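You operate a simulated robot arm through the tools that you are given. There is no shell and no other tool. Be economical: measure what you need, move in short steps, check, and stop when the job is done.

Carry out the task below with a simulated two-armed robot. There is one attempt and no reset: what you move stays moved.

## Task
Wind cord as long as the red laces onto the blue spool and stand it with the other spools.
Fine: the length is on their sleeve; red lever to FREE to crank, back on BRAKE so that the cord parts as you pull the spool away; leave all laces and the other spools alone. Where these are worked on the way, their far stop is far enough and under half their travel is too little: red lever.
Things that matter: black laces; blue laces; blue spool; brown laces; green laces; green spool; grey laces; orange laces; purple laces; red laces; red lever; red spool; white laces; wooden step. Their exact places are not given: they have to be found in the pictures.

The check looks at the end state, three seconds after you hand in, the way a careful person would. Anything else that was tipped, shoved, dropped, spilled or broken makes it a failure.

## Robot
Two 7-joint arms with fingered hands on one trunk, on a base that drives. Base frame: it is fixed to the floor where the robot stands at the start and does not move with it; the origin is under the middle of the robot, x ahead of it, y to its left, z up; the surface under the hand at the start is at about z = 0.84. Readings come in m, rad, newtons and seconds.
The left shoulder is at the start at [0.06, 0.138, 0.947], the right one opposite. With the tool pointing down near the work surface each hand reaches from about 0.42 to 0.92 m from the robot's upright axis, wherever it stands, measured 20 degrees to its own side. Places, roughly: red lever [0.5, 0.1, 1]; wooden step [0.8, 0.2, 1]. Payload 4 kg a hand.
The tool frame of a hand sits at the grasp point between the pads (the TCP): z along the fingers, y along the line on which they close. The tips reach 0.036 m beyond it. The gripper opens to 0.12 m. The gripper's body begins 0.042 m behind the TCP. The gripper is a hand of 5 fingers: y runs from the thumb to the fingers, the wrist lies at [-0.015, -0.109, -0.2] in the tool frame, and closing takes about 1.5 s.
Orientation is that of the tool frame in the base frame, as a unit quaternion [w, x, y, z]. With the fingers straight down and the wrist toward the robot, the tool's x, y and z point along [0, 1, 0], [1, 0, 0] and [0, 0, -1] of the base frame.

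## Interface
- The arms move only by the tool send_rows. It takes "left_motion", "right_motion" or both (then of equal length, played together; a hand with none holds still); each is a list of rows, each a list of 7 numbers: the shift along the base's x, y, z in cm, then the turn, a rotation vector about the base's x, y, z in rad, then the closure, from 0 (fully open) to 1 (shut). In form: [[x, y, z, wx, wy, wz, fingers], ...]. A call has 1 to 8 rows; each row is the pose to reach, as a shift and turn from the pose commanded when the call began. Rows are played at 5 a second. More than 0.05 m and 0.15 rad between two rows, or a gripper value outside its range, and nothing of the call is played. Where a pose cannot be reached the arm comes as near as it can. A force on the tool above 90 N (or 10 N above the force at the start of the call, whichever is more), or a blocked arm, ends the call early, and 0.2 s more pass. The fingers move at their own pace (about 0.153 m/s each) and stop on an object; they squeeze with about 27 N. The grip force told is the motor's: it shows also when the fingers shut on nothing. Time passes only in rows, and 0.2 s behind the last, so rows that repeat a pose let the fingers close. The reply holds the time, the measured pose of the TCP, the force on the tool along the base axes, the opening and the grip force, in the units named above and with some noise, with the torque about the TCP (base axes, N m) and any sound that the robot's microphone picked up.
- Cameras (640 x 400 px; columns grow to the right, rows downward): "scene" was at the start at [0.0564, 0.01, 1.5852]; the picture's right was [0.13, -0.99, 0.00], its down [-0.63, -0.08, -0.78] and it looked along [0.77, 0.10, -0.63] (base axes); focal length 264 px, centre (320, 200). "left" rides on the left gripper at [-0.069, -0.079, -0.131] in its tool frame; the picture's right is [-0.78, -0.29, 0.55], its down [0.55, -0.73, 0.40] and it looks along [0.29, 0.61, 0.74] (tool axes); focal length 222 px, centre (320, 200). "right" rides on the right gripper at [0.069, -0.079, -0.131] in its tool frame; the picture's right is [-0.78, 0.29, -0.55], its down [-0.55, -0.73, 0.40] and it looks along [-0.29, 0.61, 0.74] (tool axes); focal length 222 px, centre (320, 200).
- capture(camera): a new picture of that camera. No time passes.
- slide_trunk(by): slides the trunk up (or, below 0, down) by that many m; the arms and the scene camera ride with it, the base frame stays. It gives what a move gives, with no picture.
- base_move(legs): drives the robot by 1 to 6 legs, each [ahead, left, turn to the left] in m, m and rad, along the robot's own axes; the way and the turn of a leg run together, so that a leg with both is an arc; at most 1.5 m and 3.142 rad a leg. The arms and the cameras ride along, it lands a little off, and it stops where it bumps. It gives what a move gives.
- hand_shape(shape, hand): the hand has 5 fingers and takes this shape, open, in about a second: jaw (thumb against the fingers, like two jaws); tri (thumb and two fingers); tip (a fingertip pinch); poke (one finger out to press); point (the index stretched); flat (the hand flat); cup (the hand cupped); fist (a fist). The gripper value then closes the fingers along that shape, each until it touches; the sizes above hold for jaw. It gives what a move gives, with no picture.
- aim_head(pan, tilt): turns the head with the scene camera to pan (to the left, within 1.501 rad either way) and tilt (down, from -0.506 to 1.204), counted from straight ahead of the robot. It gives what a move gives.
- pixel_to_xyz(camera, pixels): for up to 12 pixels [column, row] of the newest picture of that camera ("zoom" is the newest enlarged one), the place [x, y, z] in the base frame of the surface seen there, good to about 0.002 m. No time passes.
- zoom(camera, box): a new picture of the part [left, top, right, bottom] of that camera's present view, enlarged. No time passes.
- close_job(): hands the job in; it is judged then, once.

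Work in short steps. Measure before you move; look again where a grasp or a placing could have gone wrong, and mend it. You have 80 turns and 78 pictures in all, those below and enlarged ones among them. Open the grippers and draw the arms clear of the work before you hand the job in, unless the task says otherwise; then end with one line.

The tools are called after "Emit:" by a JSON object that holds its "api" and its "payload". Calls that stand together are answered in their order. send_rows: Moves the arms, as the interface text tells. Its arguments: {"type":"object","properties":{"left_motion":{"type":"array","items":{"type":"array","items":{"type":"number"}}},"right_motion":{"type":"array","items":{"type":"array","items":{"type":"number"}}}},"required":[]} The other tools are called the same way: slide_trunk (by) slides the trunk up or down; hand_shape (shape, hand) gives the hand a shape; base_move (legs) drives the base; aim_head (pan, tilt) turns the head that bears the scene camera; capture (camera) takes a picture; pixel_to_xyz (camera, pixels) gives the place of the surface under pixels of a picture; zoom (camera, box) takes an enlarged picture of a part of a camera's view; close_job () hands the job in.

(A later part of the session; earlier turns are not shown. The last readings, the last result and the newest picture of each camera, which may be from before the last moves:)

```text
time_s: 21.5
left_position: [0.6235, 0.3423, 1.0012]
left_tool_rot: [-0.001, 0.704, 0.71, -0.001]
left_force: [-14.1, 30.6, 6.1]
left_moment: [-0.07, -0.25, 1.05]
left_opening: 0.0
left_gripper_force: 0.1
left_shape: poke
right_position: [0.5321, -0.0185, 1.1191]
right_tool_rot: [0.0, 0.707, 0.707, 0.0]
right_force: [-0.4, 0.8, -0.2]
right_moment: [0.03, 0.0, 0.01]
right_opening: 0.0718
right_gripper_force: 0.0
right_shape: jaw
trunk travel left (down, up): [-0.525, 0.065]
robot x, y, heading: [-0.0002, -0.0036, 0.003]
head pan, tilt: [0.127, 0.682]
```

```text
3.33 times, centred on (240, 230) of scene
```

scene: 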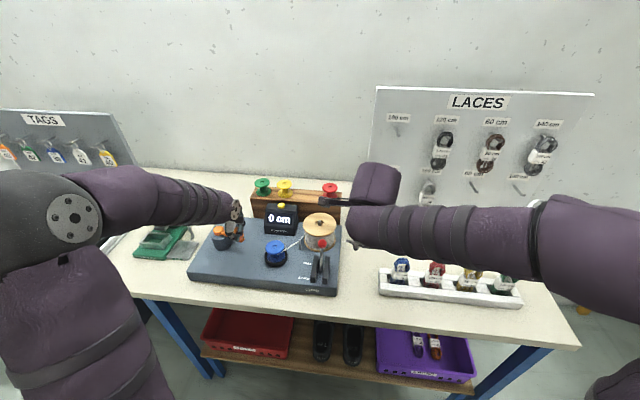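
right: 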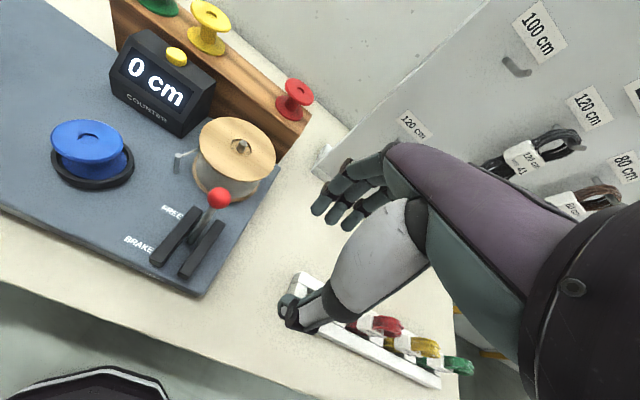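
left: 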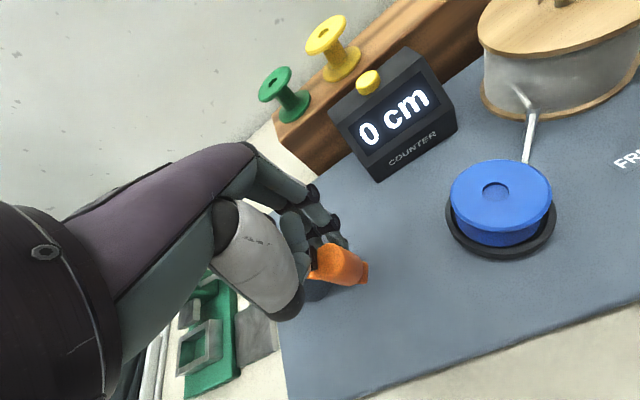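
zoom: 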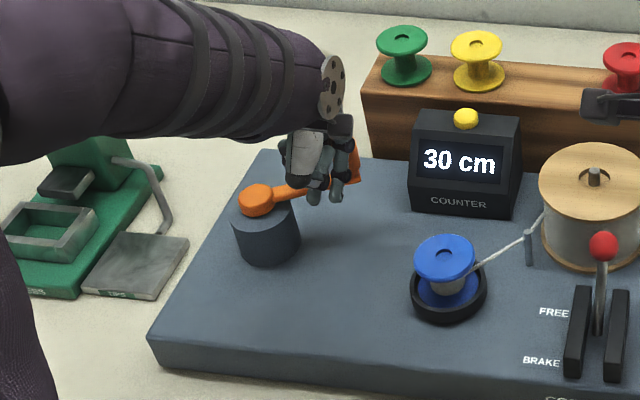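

Counter shows 30 cm. I keep pushing anticlockwise at slightly larger radius to φ=185°, then read.

Emit:
{"api": "send_rows", "payload": {"left_motion": [[1.5, 0, 0, 0, 0, 0, 0], [2.96, 0.39, 0, 0, 0, 0, 0], [5.43, 2.12, 0, 0, 0, 0, 0], [7.16, 4.59, 0, 0, 0, 0, 0], [7.95, 7.51, 0, 0, 0, 0, 0], [7.95, 7.51, 0, 0, 0, 0, 0]]}}

Emit:
{"api": "zoom", "payload": {"camera": "scene", "box": [160, 170, 320, 290]}}

```text
time_s: 22.9
left_position: [0.7086, 0.4095, 0.9994]
left_tool_rot: [0.0, 0.708, 0.706, 0.0]
left_force: [0.0, -0.4, -0.3]
left_moment: [-0.02, 0.01, 0.01]
left_opening: 0.0
left_gripper_force: 0.1
left_shape: poke
right_position: [0.5351, -0.0224, 1.1173]
right_tool_rot: [0.0, 0.707, 0.708, 0.0]
right_force: [-0.1, -1.0, 0.4]
right_moment: [0.04, -0.03, 0.03]
right_opening: 0.0718
right_gripper_force: 0.1
right_shape: jaw
trunk travel left (down, up): [-0.525, 0.065]
robot x, y, heading: [0.0021, 0.0001, -0.001]
head pan, tilt: [0.127, 0.682]
```

```text
3.33 times, centred on (240, 230) of scene
```

zoom: 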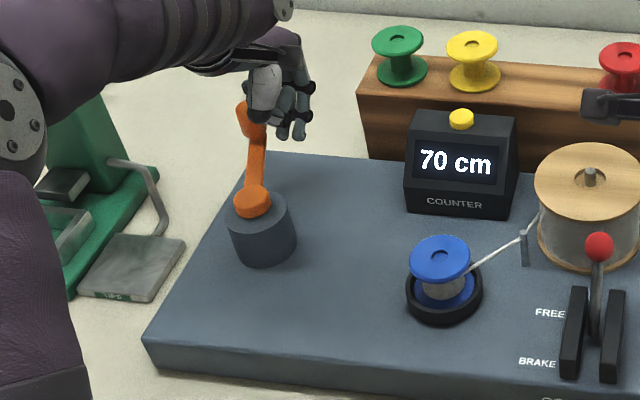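

70 cm now. I measure the knob's angle to calibrate cm per degree.

Emit:
{"api": "pixel_to_xyz", "payload": {"camera": "zoom", "pixels": [[248, 110], [243, 125], [255, 125], [252, 200], [258, 150], [252, 165]]}}

Emit:
{"api": "capture", "payload": {"camera": "left"}}

```text
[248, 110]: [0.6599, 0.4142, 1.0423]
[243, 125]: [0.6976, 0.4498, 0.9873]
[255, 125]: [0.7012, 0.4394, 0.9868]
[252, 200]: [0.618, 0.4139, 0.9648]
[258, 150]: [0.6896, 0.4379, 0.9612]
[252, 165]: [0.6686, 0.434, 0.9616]
```

```text
40 pictures are left
```

left: 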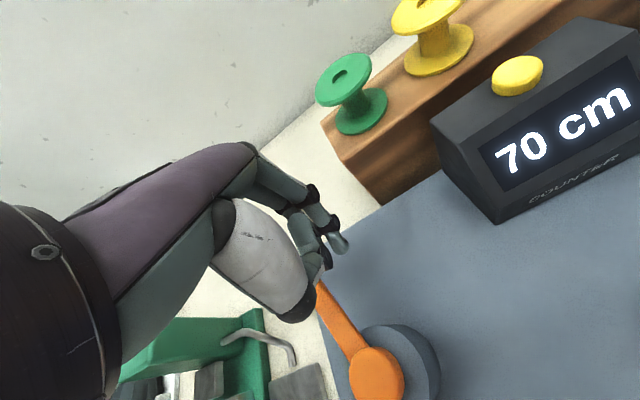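

Knob at φ≈161° (137° from zero for 70 cm, roughly 0.5 cm/deg). I push slowly on to finger φ≈134°.

Emit:
{"api": "send_rows", "payload": {"left_motion": [[-0.1, 1.3, 0, 0, 0, 0, 0], [-0.16, 2.57, 0, 0, 0, 0, 0], [-0.6, 3.8, 0, 0, 0, 0, 0], [-1.06, 4.98, 0, 0, 0, 0, 0], [-1.8, 6.0, 0, 0, 0, 0, 0], [-2.62, 7.02, 0, 0, 0, 0, 0], [-2.62, 7.02, 0, 0, 0, 0, 0]]}}

Emit:
{"api": "capture", "payload": {"camera": "scene"}}

Emit:
{"api": "capture", "payload": {"camera": "left"}}

```text
time_s: 24.5
left_position: [0.6814, 0.4776, 0.9996]
left_tool_rot: [0.0, 0.707, 0.707, 0.0]
left_force: [-0.8, 0.3, -0.3]
left_moment: [-0.04, 0.02, -0.02]
left_opening: 0.0
left_gripper_force: 0.1
left_shape: poke
right_position: [0.535, -0.0211, 1.1185]
right_tool_rot: [-0.001, 0.707, 0.707, 0.0]
right_force: [-0.4, 0.0, 0.0]
right_moment: [0.01, 0.02, 0.0]
right_opening: 0.0718
right_gripper_force: 0.1
right_shape: jaw
trunk travel left (down, up): [-0.525, 0.065]
robot x, y, heading: [-0.0002, 0.0032, -0.001]
head pan, tilt: [0.127, 0.682]
```

```text
39 pictures are left
```

scene: 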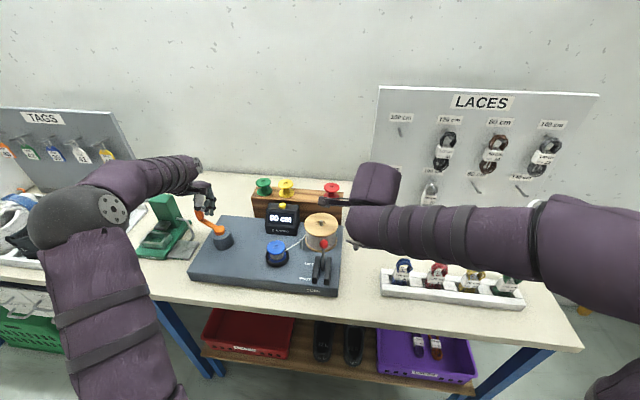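

```text
38 pictures are left
```

left: 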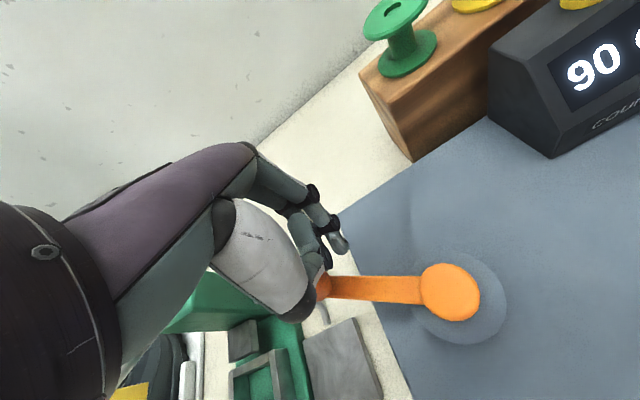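

90 cm. I measure the arm direction from the left camera (arm 340–460, row ~290).

Emit:
{"api": "pixel_to_xyz", "payload": {"camera": "left", "pixels": [[345, 288], [380, 289], [415, 290], [450, 292], [322, 288]]}}

Emit:
{"api": "zoom", "payload": {"camera": "scene", "box": [190, 190, 310, 270]}}

```text
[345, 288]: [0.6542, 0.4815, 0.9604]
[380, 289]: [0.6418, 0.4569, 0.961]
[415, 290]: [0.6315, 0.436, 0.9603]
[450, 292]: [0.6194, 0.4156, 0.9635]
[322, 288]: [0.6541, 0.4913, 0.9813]
```

```text
5.00 times, centred on (250, 230) of scene
```

zoom: 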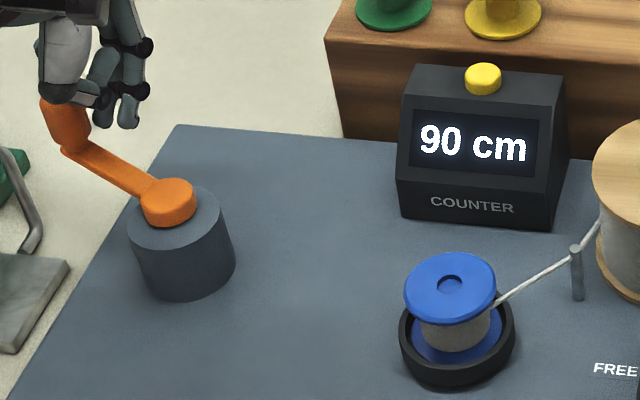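

180° travel ↔ 90 cm, so ~0.5 cm/deg; 120 cm should be near φ≈58–63°. I push to finger φ=95° slowly.

Emit:
{"api": "send_rows", "payload": {"left_motion": [[-0.9, 0.7, 0, 0, 0, 0, 0], [-1.7, 1.27, 0, 0, 0, 0, 0], [-2.6, 1.7, 0, 0, 0, 0, 0], [-3.51, 2.06, 0, 0, 0, 0, 0], [-4.4, 2.3, 0, 0, 0, 0, 0], [-5.29, 2.41, 0, 0, 0, 0, 0], [-5.29, 2.41, 0, 0, 0, 0, 0]]}}

Emit:
{"api": "zoom", "payload": {"camera": "scene", "box": [170, 180, 310, 270]}}

Emit:
{"api": "pixel_to_xyz", "payload": {"camera": "zoom", "pixels": [[225, 245], [200, 225], [175, 215], [160, 208], [145, 180]]}}

```text
time_s: 26.1
left_position: [0.6269, 0.507, 0.998]
left_tool_rot: [-0.002, 0.706, 0.708, -0.001]
left_force: [0.1, 0.3, 0.2]
left_moment: [-0.03, -0.03, 0.02]
left_opening: 0.0002
left_gripper_force: 0.1
left_shape: poke
right_position: [0.5345, -0.0202, 1.1169]
right_tool_rot: [0.0, 0.707, 0.707, 0.0]
right_force: [0.1, 0.7, 0.4]
right_moment: [-0.05, 0.0, 0.02]
right_opening: 0.0719
right_gripper_force: 0.1
right_shape: jaw
trunk travel left (down, up): [-0.525, 0.065]
robot x, y, heading: [-0.0012, -0.0034, -0.003]
head pan, tilt: [0.127, 0.682]
```

```text
4.44 times, centred on (240, 225) of scene
```

zoom: 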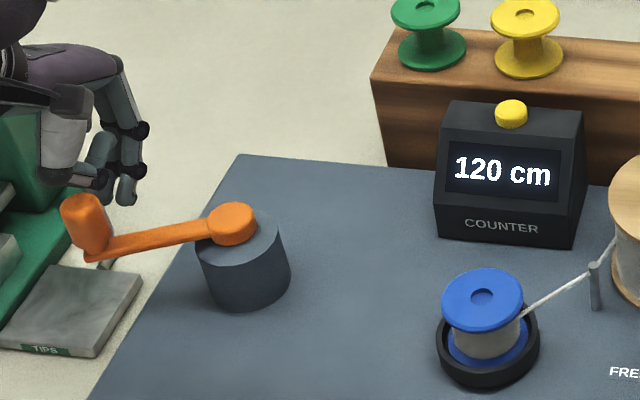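

```text
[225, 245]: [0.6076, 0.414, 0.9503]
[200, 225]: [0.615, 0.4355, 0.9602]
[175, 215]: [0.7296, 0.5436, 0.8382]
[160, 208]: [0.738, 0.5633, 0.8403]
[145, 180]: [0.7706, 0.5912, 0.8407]
```

Counter reads 120 cm. I measure the arm's angle to see where in the 120 band it is.

Emit:
{"api": "pixel_to_xyz", "payload": {"camera": "zoom", "pixels": [[120, 245], [150, 239], [180, 233], [232, 215], [88, 225], [80, 205]]}}

Emit:
{"api": "capture", "payload": {"camera": "left"}}

```text
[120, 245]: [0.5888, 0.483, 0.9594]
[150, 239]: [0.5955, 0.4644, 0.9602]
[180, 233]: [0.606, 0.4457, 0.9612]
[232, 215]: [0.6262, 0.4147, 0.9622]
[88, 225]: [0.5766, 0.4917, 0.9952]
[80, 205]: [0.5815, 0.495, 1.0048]
```

```text
35 pictures are left
```

left: 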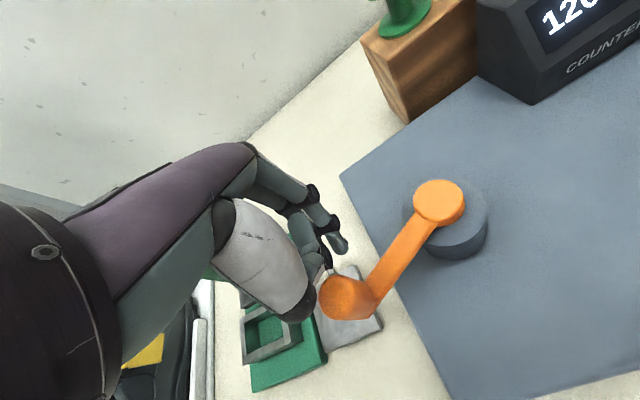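

Arm at φ≈64° (234° travel ≈ 117–120 cm), display 120. I lift the left hand straight off, and measure the lever ball for the BRAKE stroke.

Emit:
{"api": "send_rows", "payload": {"left_motion": [[0.3, 0, 3, 0, 0, 0, 0], [0.3, 0, 7, 0, 0, 0, 0], [0.3, 0, 11, 0, 0, 0, 0], [-3, 0, 14, 0, 0, 0, 0]], "right_motion": [[0, 0, 0, 0, 0, 0, 0.58], [0, 0, 0, 0, 0, 0, 0.58], [0, 0, 0, 0, 0, 0, 0.58], [0, 0, 0, 0, 0, 0, 0.58]]}}

Emit:
{"api": "hand_shape", "payload": {"hand": "left", "shape": "jaw"}}

Emit:
{"api": "zoom", "payload": {"camera": "scene", "box": [190, 180, 350, 290]}}

Emit:
{"api": "zoom", "payload": {"camera": "right", "box": [120, 110, 320, 300]}}

Emit:
{"api": "pixel_to_xyz", "payload": {"camera": "right", "pixels": [[219, 197], [212, 197], [226, 197], [219, 190], [219, 204], [200, 240]]}}

```text
time_s: 27.1
left_position: [0.5932, 0.5027, 1.1415]
left_tool_rot: [-0.001, 0.707, 0.707, 0.0]
left_force: [-0.8, 0.3, 0.0]
left_moment: [-0.02, -0.03, 0.02]
left_opening: 0.0002
left_gripper_force: 0.0
left_shape: poke
right_position: [0.532, -0.021, 1.1199]
right_tool_rot: [0.001, 0.707, 0.707, 0.001]
right_force: [-0.8, 0.2, 0.2]
right_moment: [-0.02, -0.01, 0.01]
right_opening: 0.0508
right_gripper_force: 0.1
right_shape: jaw
trunk travel left (down, up): [-0.525, 0.065]
robot x, y, heading: [-0.0016, 0.0026, -0.002]
head pan, tilt: [0.127, 0.682]
```

```text
time_s: 28.0
left_position: [0.5945, 0.5052, 1.1408]
left_tool_rot: [0.0, 0.707, 0.707, 0.0]
left_force: [-0.3, 0.3, 0.2]
left_moment: [-0.02, 0.06, 0.01]
left_opening: 0.1201
left_gripper_force: 0.0
left_shape: jaw
right_position: [0.534, -0.0213, 1.1172]
right_tool_rot: [0.0, 0.707, 0.708, 0.0]
right_force: [-0.4, -1.0, 0.3]
right_moment: [0.0, -0.02, 0.03]
right_opening: 0.0508
right_gripper_force: 0.1
right_shape: jaw
trunk travel left (down, up): [-0.525, 0.065]
robot x, y, heading: [0.0008, -0.0007, -0.002]
head pan, tilt: [0.127, 0.682]
```

```text
3.64 times, centred on (270, 235) of scene
```

zoom: 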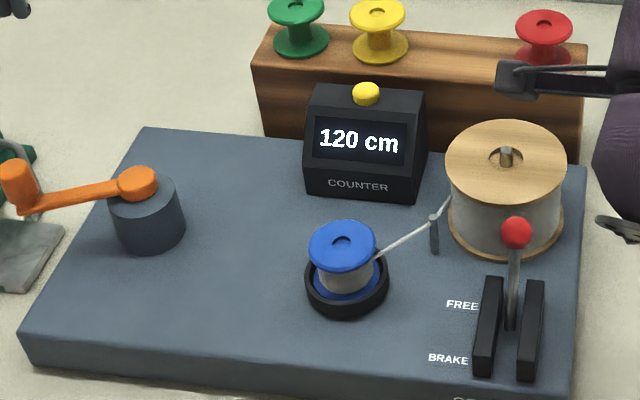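

```text
2.11 times, centred on (220, 205) of right
```

zoom: 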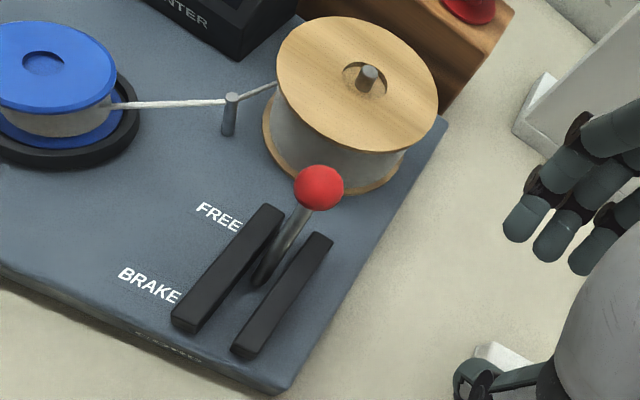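

```text
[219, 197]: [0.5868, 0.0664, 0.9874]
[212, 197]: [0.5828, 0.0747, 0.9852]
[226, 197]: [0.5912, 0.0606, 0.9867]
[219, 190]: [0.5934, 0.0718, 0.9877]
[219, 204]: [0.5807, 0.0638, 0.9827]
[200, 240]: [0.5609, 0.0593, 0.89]
```

Lever ball at FREE is (0.589,0.068,0.976). I bring the right hand over it with a 5 cm opening at TCP x=0.583, descend to z≈1.005 between ball and reel.

Emit:
{"api": "send_rows", "payload": {"right_motion": [[2.5, 4.3, 0, 0, 0, 0, 0.58], [4.9, 8.5, 0, 0, 0, 0, 0.58], [4.9, 8.95, -2, 0, 0, 0, 0.58], [4.9, 8.95, -5, 0, 0, 0, 0.58], [4.9, 8.95, -8, 0, 0, 0, 0.58], [4.9, 8.95, -10, 0, 0, 0, 0.58], [4.9, 8.95, -11.3, 0, 0, 0, 0.58], [4.9, 8.95, -11.3, 0, 0, 0, 0.58]]}}

Emit:
{"api": "zoom", "payload": {"camera": "right", "box": [220, 140, 420, 340]}}

```text
time_s: 29.8
left_position: [0.5958, 0.5059, 1.1411]
left_tool_rot: [0.0, 0.707, 0.707, -0.001]
left_force: [-0.5, 0.4, 0.1]
left_moment: [0.02, 0.0, 0.02]
left_opening: 0.1199
left_gripper_force: 0.1
left_shape: jaw
right_position: [0.5843, 0.066, 1.0075]
right_tool_rot: [0.0, 0.707, 0.707, 0.0]
right_force: [0.5, -0.8, -1.0]
right_moment: [0.01, -0.02, -0.05]
right_opening: 0.0507
right_gripper_force: 0.0
right_shape: jaw
trunk travel left (down, up): [-0.525, 0.065]
robot x, y, heading: [-0.002, -0.0017, -0.004]
head pan, tilt: [0.127, 0.682]
```

```text
2.00 times, centred on (320, 240) of right
```

zoom: 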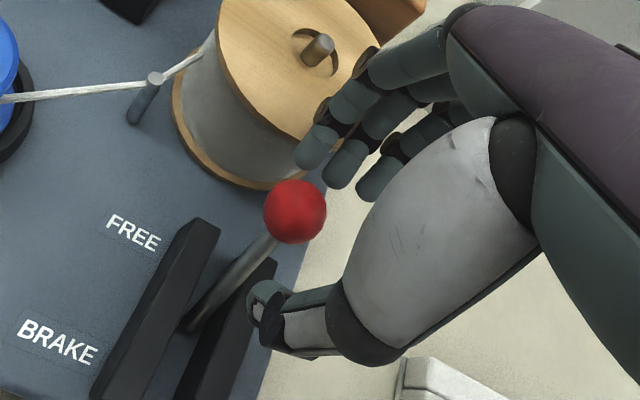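

Index finger is behind the ball, slightly to one side. I shift +0.7 cm in y and pull toward the robot to BRAKE.

Emit:
{"api": "send_rows", "payload": {"right_motion": [[0, 0.7, 0, 0, 0, 0, 0.58], [-1.5, 0.7, -0.2, 0, 0, 0, 0.58], [-3, 0.7, -0.2, 0, 0, 0, 0.58], [-4.5, 0.7, -0.2, 0, 0, 0, 0.58], [-6, 0.7, -0.2, 0, 0, 0, 0.58], [-7.5, 0.7, -0.2, 0, 0, 0, 0.58], [-8.7, 0.7, -0.2, 0, 0, 0, 0.58], [-9.6, 0.7, -0.2, 0, 0, 0, 0.58]]}}

Emit:
{"api": "capture", "payload": {"camera": "right"}}

Emit:
{"api": "pixel_to_xyz", "payload": {"camera": "right", "pixels": [[295, 245], [305, 245], [300, 255]]}}

```text
time_s: 31.6
left_position: [0.5957, 0.5038, 1.1399]
left_tool_rot: [0.0, 0.707, 0.707, -0.001]
left_force: [-0.8, -0.2, 0.3]
left_moment: [0.0, 0.01, -0.04]
left_opening: 0.1198
left_gripper_force: 0.2
left_shape: jaw
right_position: [0.4871, 0.0744, 1.0048]
right_tool_rot: [0.0, 0.707, 0.707, 0.0]
right_force: [1.7, -0.1, 0.9]
right_moment: [-0.02, -0.11, 0.01]
right_opening: 0.0521
right_gripper_force: 0.0
right_shape: jaw
trunk travel left (down, up): [-0.525, 0.065]
robot x, y, heading: [0.0054, -0.0005, 0.002]
head pan, tilt: [0.127, 0.682]
```

```text
31 pictures are left
```

right: 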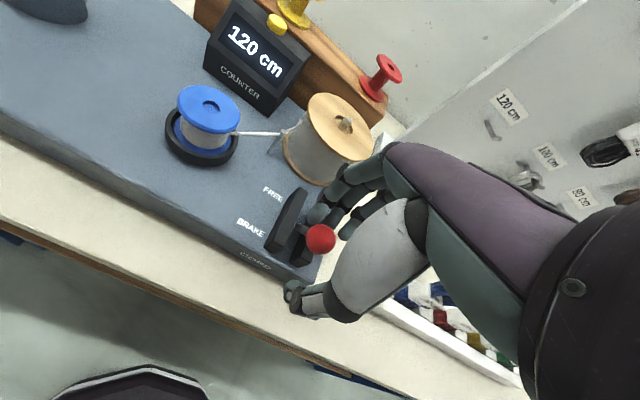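

```text
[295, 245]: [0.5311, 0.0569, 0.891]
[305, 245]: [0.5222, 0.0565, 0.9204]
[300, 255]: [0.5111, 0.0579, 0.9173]
```

Lever leans to BRAKE; I push 1 cm more to the stop, then lift and retract the right hand, and check the lever.

Emit:
{"api": "send_rows", "payload": {"right_motion": [[-0.5, 0, 0, 0, 0, 0, 0.58], [-1.0, 0, 0, 0, 0, 0, 0.58], [-1.0, 0, 0, 0, 0, 0, 0.58]]}}

Emit:
{"api": "send_rows", "payload": {"right_motion": [[0.6, 0, 0.2, 0, 0, 0, 0.5], [0.6, 0, 3, 0, 0, 0, 0.4], [0.6, 0, 7, 0, 0, 0, 0.2], [0.6, -3, 10, 0, 0, 0, 0.2], [0.6, -7, 13, 0, 0, 0, 0.2], [-1, -11, 15, 0, 0, 0, 0.2], [-3, -15, 16, 0, 0, 0, 0.2], [-5, -19, 16, 0, 0, 0, 0.2]]}}

Emit:
{"api": "capture", "payload": {"camera": "scene"}}

Emit:
{"api": "zoom", "payload": {"camera": "scene", "box": [240, 170, 360, 300]}}

Emit:
{"api": "pixel_to_xyz", "payload": {"camera": "zoom", "pixels": [[190, 225], [180, 233], [205, 232], [192, 215], [185, 255]]}}

```text
time_s: 32.4
left_position: [0.5955, 0.5043, 1.1404]
left_tool_rot: [0.0, 0.707, 0.707, 0.0]
left_force: [-0.4, 0.2, -0.5]
left_moment: [-0.01, -0.01, 0.03]
left_opening: 0.12
left_gripper_force: 0.1
left_shape: jaw
right_position: [0.4781, 0.0751, 1.0054]
right_tool_rot: [0.0, 0.708, 0.707, -0.001]
right_force: [14.3, 0.4, 6.3]
right_moment: [0.02, -0.6, 0.11]
right_opening: 0.0583
right_gripper_force: 0.0
right_shape: jaw
trunk travel left (down, up): [-0.525, 0.065]
robot x, y, heading: [-0.0009, 0.0011, 0.002]
head pan, tilt: [0.127, 0.682]
```

```text
time_s: 34.2
left_position: [0.5943, 0.5042, 1.1431]
left_tool_rot: [0.0, 0.707, 0.707, 0.0]
left_force: [-0.2, -0.1, 0.3]
left_moment: [0.0, -0.05, 0.0]
left_opening: 0.1199
left_gripper_force: 0.0
left_shape: jaw
right_position: [0.426, -0.115, 1.1665]
right_tool_rot: [0.0, 0.706, 0.708, 0.0]
right_force: [-0.1, -0.4, 0.4]
right_moment: [0.02, 0.02, 0.0]
right_opening: 0.0957
right_gripper_force: 0.0
right_shape: jaw
trunk travel left (down, up): [-0.525, 0.065]
robot x, y, heading: [0.001, 0.0018, 0.004]
head pan, tilt: [0.127, 0.682]
```

```text
30 pictures are left
```

scene: 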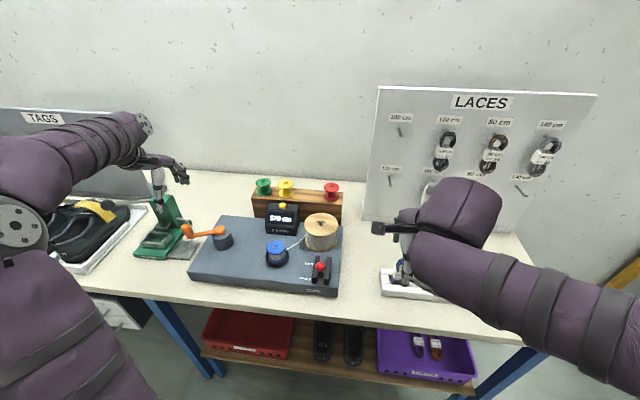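

```text
3.08 times, centred on (300, 235) of scene
```

zoom: 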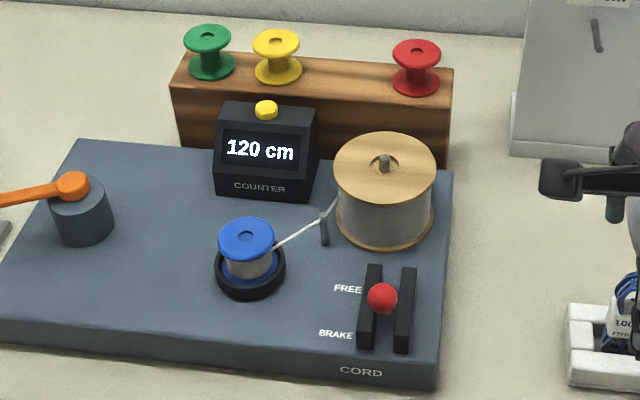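

```text
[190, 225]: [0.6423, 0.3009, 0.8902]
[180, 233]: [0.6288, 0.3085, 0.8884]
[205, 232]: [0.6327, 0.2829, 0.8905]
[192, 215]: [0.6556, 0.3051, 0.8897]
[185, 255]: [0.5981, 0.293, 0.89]
```

Lever is at the BRAKE stop, display 120. Now I measure the blue spool and the step gap precisely.

Emit:
{"api": "pixel_to_xyz", "payload": {"camera": "zoom", "pixels": [[246, 236], [220, 238], [272, 238], [246, 250], [246, 222], [277, 36], [416, 45], [346, 75], [346, 62], [346, 92], [208, 34], [382, 297]]}}

Emit:
{"api": "zoom", "payload": {"camera": "scene", "box": [245, 165, 350, 230]}}

Emit:
{"api": "pixel_to_xyz", "payload": {"camera": "zoom", "pixels": [[105, 140], [245, 150], [525, 175], [385, 140], [385, 155], [385, 175], [385, 190], [245, 75], [525, 100], [495, 185], [558, 190], [275, 155]]}}

```text
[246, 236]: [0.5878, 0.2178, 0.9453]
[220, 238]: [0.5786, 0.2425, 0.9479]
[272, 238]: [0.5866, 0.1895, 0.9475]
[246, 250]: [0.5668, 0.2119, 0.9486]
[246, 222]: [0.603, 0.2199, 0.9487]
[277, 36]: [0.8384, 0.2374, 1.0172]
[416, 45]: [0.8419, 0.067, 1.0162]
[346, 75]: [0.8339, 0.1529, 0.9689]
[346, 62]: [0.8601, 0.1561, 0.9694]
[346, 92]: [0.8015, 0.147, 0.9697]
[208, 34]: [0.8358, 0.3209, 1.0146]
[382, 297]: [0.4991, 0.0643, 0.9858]
```

```text
6.10 times, centred on (298, 198) of scene
```

zoom: 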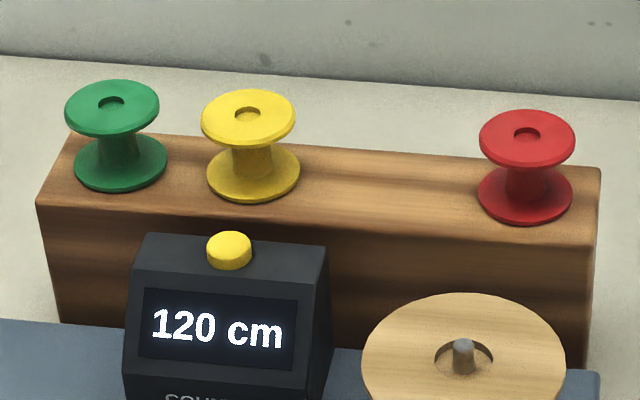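

```text
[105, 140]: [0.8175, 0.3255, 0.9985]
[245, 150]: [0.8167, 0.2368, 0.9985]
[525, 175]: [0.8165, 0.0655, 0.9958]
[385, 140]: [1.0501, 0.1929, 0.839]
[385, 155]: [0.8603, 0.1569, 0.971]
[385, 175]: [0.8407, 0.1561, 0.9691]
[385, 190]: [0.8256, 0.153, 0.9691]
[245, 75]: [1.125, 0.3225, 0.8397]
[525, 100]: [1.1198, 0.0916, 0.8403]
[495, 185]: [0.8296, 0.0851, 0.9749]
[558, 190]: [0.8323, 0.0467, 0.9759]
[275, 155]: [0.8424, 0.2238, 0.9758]
```

Spool centre (0.585,0.216), flange radius ≈0.028, top 0.948; free place on the step at (0.831,0.152), z 0.97. Left hand (open jaw) goes above the spool.

Emit:
{"api": "send_rows", "payload": {"left_motion": [[0, -4.2, 0, 0, 0, 0, 0.2], [-0.5, -8.4, 0, 0, 0, 0, 0.2], [-1, -12.6, 0, 0, 0, 0, 0.2], [-1, -16.8, 0, 0, 0, 0, 0.2], [-1, -21, 0, 0, 0, 0, 0.2], [-1, -25.2, 0, 0, 0, 0, 0.2], [-1, -28.85, 0, 0, 0, 0, 0.2], [-1, -28.85, -4, 0, 0, 0, 0.2]]}}

Emit:
{"api": "send_rows", "payload": {"left_motion": [[0, 0, -3, 0, 0, 0, 0.2], [0, 0, -5, 0, 0, 0, 0.2], [0, 0, -7.5, 0, 0, 0, 0.2], [0, 0, -7.5, 0, 0, 0, 0.2]]}}

Emit:
{"api": "capture", "payload": {"camera": "left"}}

Emit:
{"api": "zoom", "payload": {"camera": "scene", "box": [220, 170, 350, 290]}}

```text
time_s: 36.0
left_position: [0.5864, 0.2133, 1.0986]
left_tool_rot: [-0.001, 0.706, 0.708, 0.001]
left_force: [-0.4, 0.4, 0.0]
left_moment: [-0.01, 0.0, -0.03]
left_opening: 0.0963
left_gripper_force: 0.1
left_shape: jaw
right_position: [0.427, -0.1127, 1.1668]
right_tool_rot: [0.0, 0.707, 0.707, 0.001]
right_force: [-1.1, 0.2, 0.9]
right_moment: [0.0, -0.02, -0.02]
right_opening: 0.0958
right_gripper_force: 0.0
right_shape: jaw
trunk travel left (down, up): [-0.525, 0.065]
robot x, y, heading: [-0.0028, 0.0015, -0.001]
head pan, tilt: [0.127, 0.682]
```

```text
time_s: 37.0
left_position: [0.5881, 0.2122, 1.0235]
left_tool_rot: [0.0, 0.707, 0.707, 0.0]
left_force: [-1.0, -0.2, -0.1]
left_moment: [-0.02, -0.03, 0.0]
left_opening: 0.0964
left_gripper_force: 0.0
left_shape: jaw
right_position: [0.4269, -0.1137, 1.1673]
right_tool_rot: [0.001, 0.707, 0.707, 0.0]
right_force: [0.3, -1.1, 0.6]
right_moment: [0.02, 0.0, -0.01]
right_opening: 0.0958
right_gripper_force: 0.1
right_shape: jaw
trunk travel left (down, up): [-0.525, 0.065]
robot x, y, heading: [0.0018, -0.0024, -0.002]
head pan, tilt: [0.127, 0.682]
```

```text
27 pictures are left
```

left: 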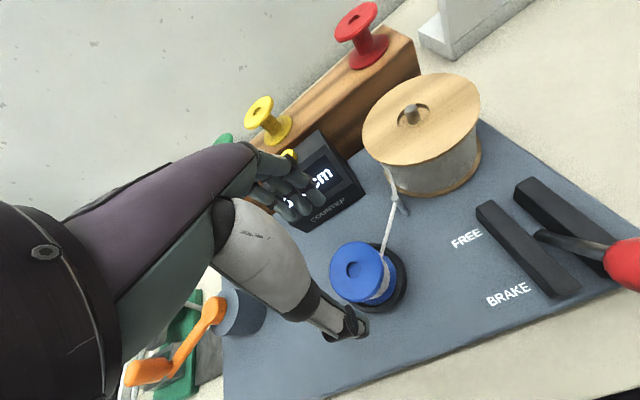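

```text
3.33 times, centred on (285, 230) of scene
```

zoom: 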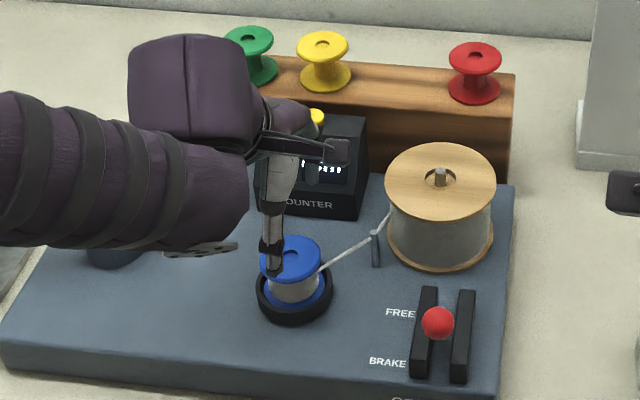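

Hand is above the spool; I re-measure the spool's top flange edges from the left camera.

Emit:
{"api": "pixel_to_xyz", "payload": {"camera": "left", "pixels": [[355, 268], [334, 275], [380, 270], [358, 248], [360, 296], [402, 285], [340, 300]]}}

```text
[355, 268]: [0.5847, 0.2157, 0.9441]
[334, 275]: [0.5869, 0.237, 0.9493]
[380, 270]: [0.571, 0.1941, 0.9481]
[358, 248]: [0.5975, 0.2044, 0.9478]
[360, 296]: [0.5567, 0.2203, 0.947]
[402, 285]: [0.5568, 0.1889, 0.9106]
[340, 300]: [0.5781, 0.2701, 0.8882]
```

Centre confirmed (0.585,0.216). I lower to z≈0.951 and close.

Emit:
{"api": "send_rows", "payload": {"left_motion": [[-0.2, 0.3, -2, 0, 0, 0, 0.2], [-0.2, 0.3, -4, 0, 0, 0, 0.2], [-0.2, 0.3, -6, 0, 0, 0, 0.2], [-0.2, 0.3, -7.2, 0, 0, 0, 0.2], [-0.2, 0.3, -7.2, 0, 0, 0, 0.2]]}}

Emit:
{"api": "capture", "payload": {"camera": "left"}}

Emit:
{"api": "zoom", "payload": {"camera": "scene", "box": [220, 170, 350, 290]}}

```text
time_s: 38.2
left_position: [0.5866, 0.2168, 0.9541]
left_tool_rot: [-0.001, 0.707, 0.707, 0.0]
left_force: [0.7, 0.0, 0.0]
left_moment: [-0.02, 0.01, 0.03]
left_opening: 0.0962
left_gripper_force: 0.1
left_shape: jaw
right_position: [0.4272, -0.1131, 1.1668]
right_tool_rot: [0.0, 0.707, 0.707, 0.0]
right_force: [-0.5, 0.3, 0.2]
right_moment: [0.02, -0.01, -0.01]
right_opening: 0.0959
right_gripper_force: 0.0
right_shape: jaw
trunk travel left (down, up): [-0.525, 0.065]
robot x, y, heading: [0.0021, 0.0019, -0.004]
head pan, tilt: [0.127, 0.682]
```

```text
25 pictures are left
```

left: 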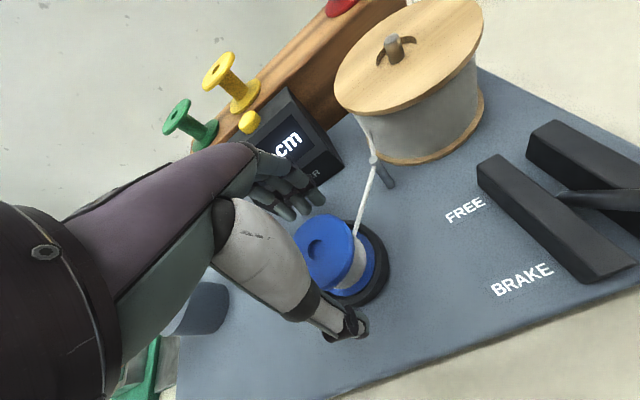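

```text
3.33 times, centred on (285, 230) of scene
```

zoom: 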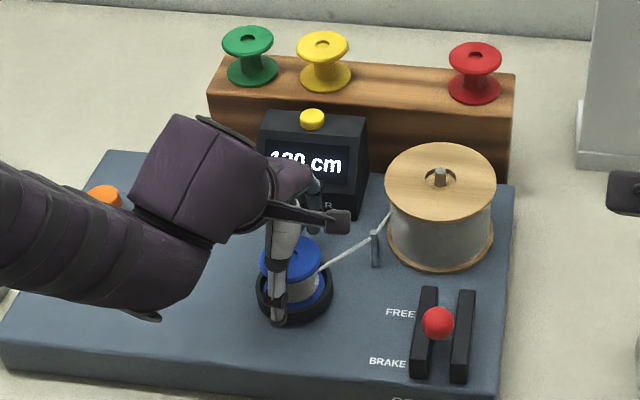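

Spool is between thumb and fingers, tips just above the ring. Close.

Emit:
{"api": "send_rows", "payload": {"left_motion": [[0, 0, 0, 0, 0, 0, 0.5], [0, 0, 0, 0, 0, 0, 0.8], [0, 0, 0, 0, 0, 0, 1], [0, 0, 0, 0, 0, 0, 1], [0, 0, 0, 0, 0, 0, 1]]}}

Emit:
{"api": "capture", "payload": {"camera": "left"}}

```text
time_s: 39.4
left_position: [0.5855, 0.2171, 0.9529]
left_tool_rot: [-0.001, 0.707, 0.707, 0.0]
left_force: [-7.0, 0.0, 0.0]
left_moment: [0.02, 0.28, 0.01]
left_opening: 0.0498
left_gripper_force: 27.3
left_shape: jaw
right_position: [0.4274, -0.1129, 1.166]
right_tool_rot: [0.0, 0.707, 0.707, 0.0]
right_force: [-0.9, 0.4, -0.2]
right_moment: [-0.04, -0.01, -0.04]
right_opening: 0.0957
right_gripper_force: 0.0
right_shape: jaw
trunk travel left (down, up): [-0.525, 0.065]
robot x, y, heading: [0.0022, -0.002, 0.001]
head pan, tilt: [0.127, 0.682]
```

```text
23 pictures are left
```

left: 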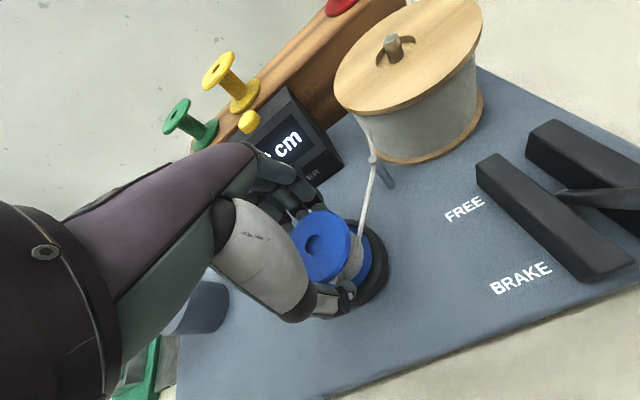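

Gripped at 0.050 m, 27 N. I lift slowly to part the cord.

Emit:
{"api": "send_rows", "payload": {"left_motion": [[0, 0, 1, 0, 0, 0, 1], [0, 0, 2, 0, 0, 0, 1], [0, 0, 3.5, 0, 0, 0, 1], [0, 0, 5, 0, 0, 0, 1], [0, 0, 7, 0, 0, 0, 1], [0, 0, 9, 0, 0, 0, 1], [0, 0, 11, 0, 0, 0, 1], [0, 0, 13, 0, 0, 0, 1]]}}

Emit:
{"api": "capture", "payload": {"camera": "left"}}

Emit:
{"api": "capture", "payload": {"camera": "scene"}}

```text
time_s: 41.2
left_position: [0.5849, 0.2175, 1.0858]
left_tool_rot: [0.0, 0.707, 0.707, 0.0]
left_force: [-0.1, 0.0, -0.9]
left_moment: [0.0, -0.02, -0.03]
left_opening: 0.0503
left_gripper_force: 27.3
left_shape: jaw
right_position: [0.4272, -0.1131, 1.1669]
right_tool_rot: [-0.001, 0.708, 0.706, 0.0]
right_force: [-0.2, 0.5, -1.4]
right_moment: [-0.01, 0.0, -0.03]
right_opening: 0.0958
right_gripper_force: 0.2
right_shape: jaw
trunk travel left (down, up): [-0.525, 0.065]
robot x, y, heading: [0.0042, -0.0042, 0.004]
head pan, tilt: [0.127, 0.682]
```

```text
22 pictures are left
```

left: 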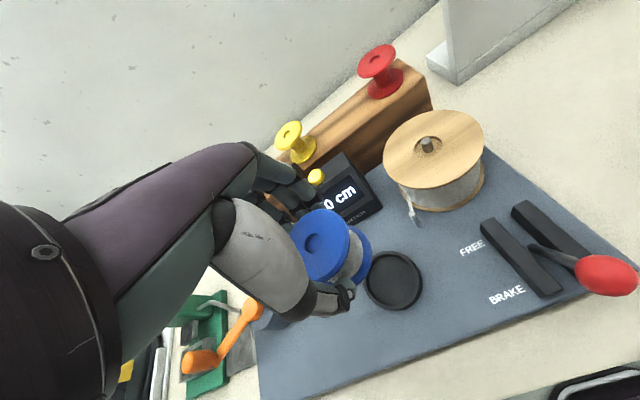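

```text
21 pictures are left
```

scene: 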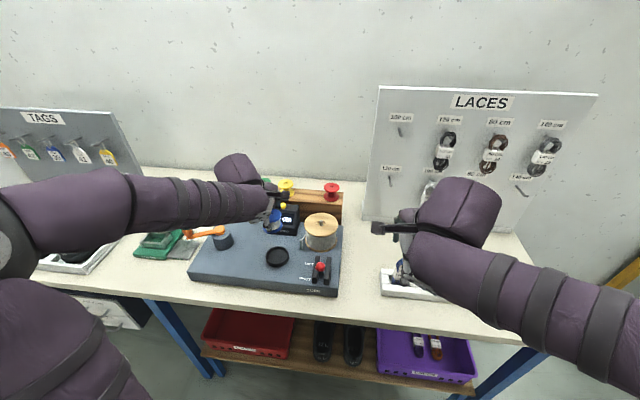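

Cord parted; spool hangs upright. I carry it above the step gap at (0.831,0.153), 8 cm above.

Emit:
{"api": "send_rows", "payload": {"left_motion": [[0, -1, 2, 0, 0, 0, 1], [4, -2.5, 2.5, 0, 0, 0, 1], [8, -4, 2.5, 0, 0, 0, 1], [12, -5.5, 2.5, 0, 0, 0, 1], [16, -6.4, 2.5, 0, 0, 0, 1], [20, -6.4, 2.5, 0, 0, 0, 1], [23, -6.4, 2.5, 0, 0, 0, 1], [24.6, -6.4, 2, 0, 0, 0, 1]]}}

Emit:
{"api": "capture", "payload": {"camera": "left"}}

Emit:
{"api": "zoom", "payload": {"camera": "scene", "box": [230, 150, 350, 240]}}

```text
time_s: 43.0
left_position: [0.8309, 0.155, 1.1043]
left_tool_rot: [-0.001, 0.707, 0.707, 0.0]
left_force: [0.0, -0.4, -0.5]
left_moment: [-0.01, -0.02, 0.04]
left_opening: 0.0503
left_gripper_force: 26.9
left_shape: jaw
right_position: [0.4264, -0.1136, 1.1651]
right_tool_rot: [0.0, 0.707, 0.707, 0.0]
right_force: [0.6, -0.2, -1.0]
right_moment: [-0.03, 0.05, 0.04]
right_opening: 0.0959
right_gripper_force: 0.1
right_shape: jaw
trunk travel left (down, up): [-0.525, 0.065]
robot x, y, heading: [-0.0017, 0.0027, 0.001]
head pan, tilt: [0.127, 0.682]
```

```text
20 pictures are left
```

left: 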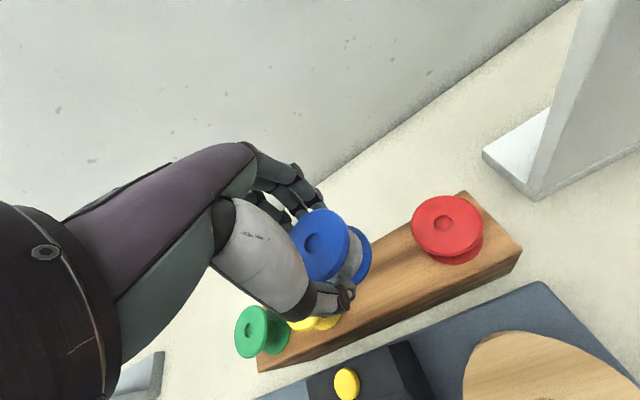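

```text
4.44 times, centred on (290, 195) of scene
```

zoom: 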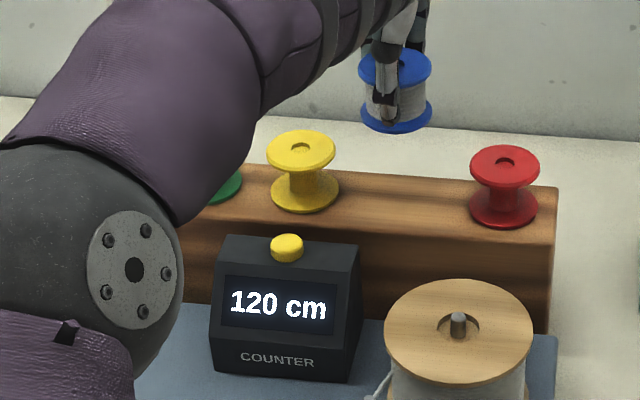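

Spool is upright over the gap. I measure its flanges in hand and the step top under it.

Emit:
{"api": "pixel_to_xyz", "payload": {"camera": "zoom", "pixels": [[395, 125], [368, 115], [425, 120], [366, 68], [425, 68], [303, 205], [503, 222], [395, 225], [395, 205], [400, 185]]}}

Emit:
{"api": "pixel_to_xyz", "payload": {"camera": "left", "pixels": [[312, 242], [445, 223], [320, 215], [345, 250], [310, 275], [365, 255]]}}

```text
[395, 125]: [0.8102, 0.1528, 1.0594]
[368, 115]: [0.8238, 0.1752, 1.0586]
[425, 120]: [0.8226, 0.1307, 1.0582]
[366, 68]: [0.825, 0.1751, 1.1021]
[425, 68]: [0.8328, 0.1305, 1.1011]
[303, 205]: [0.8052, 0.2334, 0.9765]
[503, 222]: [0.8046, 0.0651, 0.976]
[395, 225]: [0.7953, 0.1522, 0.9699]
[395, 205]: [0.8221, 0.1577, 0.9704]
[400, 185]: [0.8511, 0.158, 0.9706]
```

```text
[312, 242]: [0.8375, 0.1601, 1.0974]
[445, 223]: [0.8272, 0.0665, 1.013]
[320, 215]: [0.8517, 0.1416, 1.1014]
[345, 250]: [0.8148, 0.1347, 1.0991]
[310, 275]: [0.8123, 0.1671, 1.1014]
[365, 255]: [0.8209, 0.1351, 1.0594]
```

Spool sits ~4 mm farther than the row, and needs to go down 8.3 cm. I lower 8.0 cm with −0.4 cm in x, then ease on to contact.

Emit:
{"api": "send_rows", "payload": {"left_motion": [[-0.4, 0, -2.5, 0, 0, 0, 1], [-0.4, 0, -5, 0, 0, 0, 1], [-0.4, 0, -7, 0, 0, 0, 1], [-0.4, 0, -7.8, 0, 0, 0, 1], [-0.4, 0, -7.8, 0, 0, 0, 1]]}}

Emit:
{"api": "zoom", "payload": {"camera": "scene", "box": [230, 150, 350, 240]}}

Emit:
{"api": "capture", "payload": {"camera": "left"}}

```text
time_s: 44.2
left_position: [0.828, 0.1539, 1.0242]
left_tool_rot: [0.0, 0.708, 0.707, 0.0]
left_force: [0.4, -0.9, -1.2]
left_moment: [0.0, 0.01, -0.01]
left_opening: 0.0502
left_gripper_force: 27.3
left_shape: jaw
right_position: [0.426, -0.1136, 1.1664]
right_tool_rot: [0.0, 0.707, 0.707, 0.0]
right_force: [0.6, 1.0, -0.1]
right_moment: [0.01, 0.03, -0.02]
right_opening: 0.0958
right_gripper_force: 0.0
right_shape: jaw
trunk travel left (down, up): [-0.525, 0.065]
robot x, y, heading: [-0.0017, -0.0015, 0.006]
head pan, tilt: [0.127, 0.682]
```

```text
4.44 times, centred on (290, 195) of scene
```

zoom: 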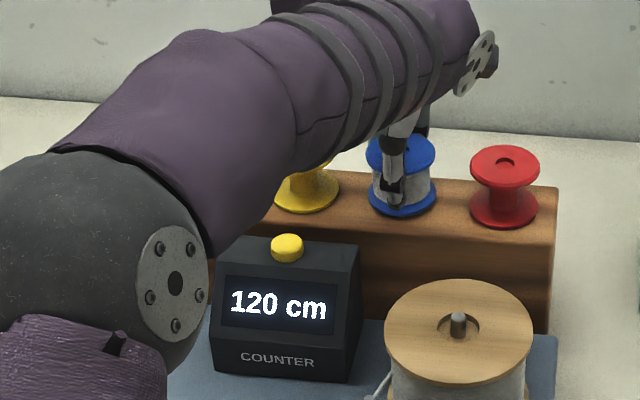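

```text
17 pictures are left
```

left: 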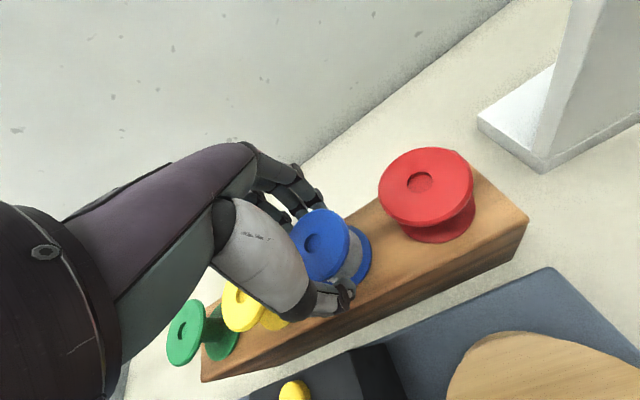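

Aligned with the row, about 3 mm above. I lower in small steps until contact.

Emit:
{"api": "send_rows", "payload": {"left_motion": [[0, 0, -0.15, 0, 0, 0, 1], [0, 0, -0.3, 0, 0, 0, 1], [0, 0, -0.45, 0, 0, 0, 1], [0, 0, -0.45, 0, 0, 0, 1]]}}

```text
time_s: 45.2
left_position: [0.8289, 0.1534, 1.0201]
left_tool_rot: [0.0, 0.707, 0.707, 0.0]
left_force: [-0.5, 0.0, 0.8]
left_moment: [0.0, -0.04, -0.03]
left_opening: 0.05
left_gripper_force: 27.0
left_shape: jaw
right_position: [0.4254, -0.1135, 1.1669]
right_tool_rot: [0.0, 0.707, 0.707, 0.0]
right_force: [-0.3, 0.5, -0.3]
right_moment: [0.03, -0.01, -0.01]
right_opening: 0.096
right_gripper_force: 0.0
right_shape: jaw
trunk travel left (down, up): [-0.525, 0.065]
robot x, y, heading: [0.003, -0.0012, -0.004]
head pan, tilt: [0.127, 0.682]
```

Little force yet (0.8 N); a few mm more.

Emit:
{"api": "send_rows", "payload": {"left_motion": [[0, 0, -0.1, 0, 0, 0, 1], [0, 0, -0.2, 0, 0, 0, 1], [0, 0, -0.2, 0, 0, 0, 1]]}}

Emit:
{"api": "zoom", "payload": {"camera": "scene", "box": [270, 170, 350, 220]}}

Emit:
{"api": "pixel_to_xyz", "payload": {"camera": "zoom", "pixels": [[270, 240], [305, 225], [460, 250], [470, 262], [300, 95], [470, 110]]}}

```text
time_s: 46.0
left_position: [0.8281, 0.1537, 1.0209]
left_tool_rot: [0.001, 0.707, 0.707, 0.001]
left_force: [-1.6, 0.8, 7.9]
left_moment: [0.05, -0.14, 0.04]
left_opening: 0.0504
left_gripper_force: 26.4
left_shape: jaw
right_position: [0.4263, -0.1126, 1.1677]
right_tool_rot: [0.0, 0.707, 0.708, -0.001]
right_force: [0.8, -0.2, -0.7]
right_moment: [-0.04, -0.02, 0.02]
right_opening: 0.0961
right_gripper_force: 0.1
right_shape: jaw
trunk travel left (down, up): [-0.525, 0.065]
robot x, y, heading: [-0.0003, 0.001, -0.003]
head pan, tilt: [0.127, 0.682]
```

```text
8.00 times, centred on (310, 195) of scene
```

zoom: 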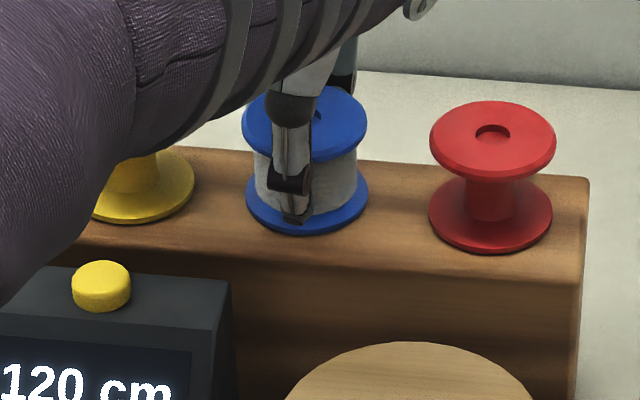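

```text
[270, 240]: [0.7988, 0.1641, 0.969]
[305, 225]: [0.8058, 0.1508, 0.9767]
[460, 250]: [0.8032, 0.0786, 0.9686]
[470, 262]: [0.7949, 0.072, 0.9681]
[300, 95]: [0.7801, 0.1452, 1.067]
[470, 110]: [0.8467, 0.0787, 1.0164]
```

Seated with 8 N contact. I relax 1 mm and open gradually, then rise straight up.

Emit:
{"api": "send_rows", "payload": {"left_motion": [[0, 0, 0.1, 0, 0, 0, 1], [0, 0, 0.15, 0, 0, 0, 0.56], [0, 0, 0.15, 0, 0, 0, 0.5], [0, 0, 0.15, 0, 0, 0, 0.4], [0, 0, 0.15, 0, 0, 0, 0.25], [0, 0, 0.15, 0, 0, 0, 0.2], [0, 0, 0.15, 0, 0, 0, 0.2]]}}

Emit:
{"api": "capture", "payload": {"camera": "left"}}

```text
time_s: 47.6
left_position: [0.8287, 0.1539, 1.0199]
left_tool_rot: [0.0, 0.707, 0.707, 0.0]
left_force: [0.9, -0.3, -0.2]
left_moment: [0.03, -0.03, -0.01]
left_opening: 0.0955
left_gripper_force: 0.0
left_shape: jaw
right_position: [0.4261, -0.112, 1.1667]
right_tool_rot: [0.001, 0.706, 0.708, 0.0]
right_force: [0.2, -0.3, -0.2]
right_moment: [-0.02, 0.02, 0.01]
right_opening: 0.0961
right_gripper_force: 0.0
right_shape: jaw
trunk travel left (down, up): [-0.525, 0.065]
robot x, y, heading: [0.0009, -0.0007, 0.002]
head pan, tilt: [0.127, 0.682]
```

```text
15 pictures are left
```

left: 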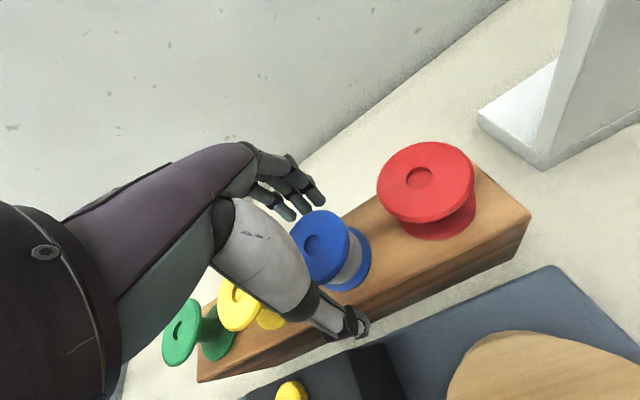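

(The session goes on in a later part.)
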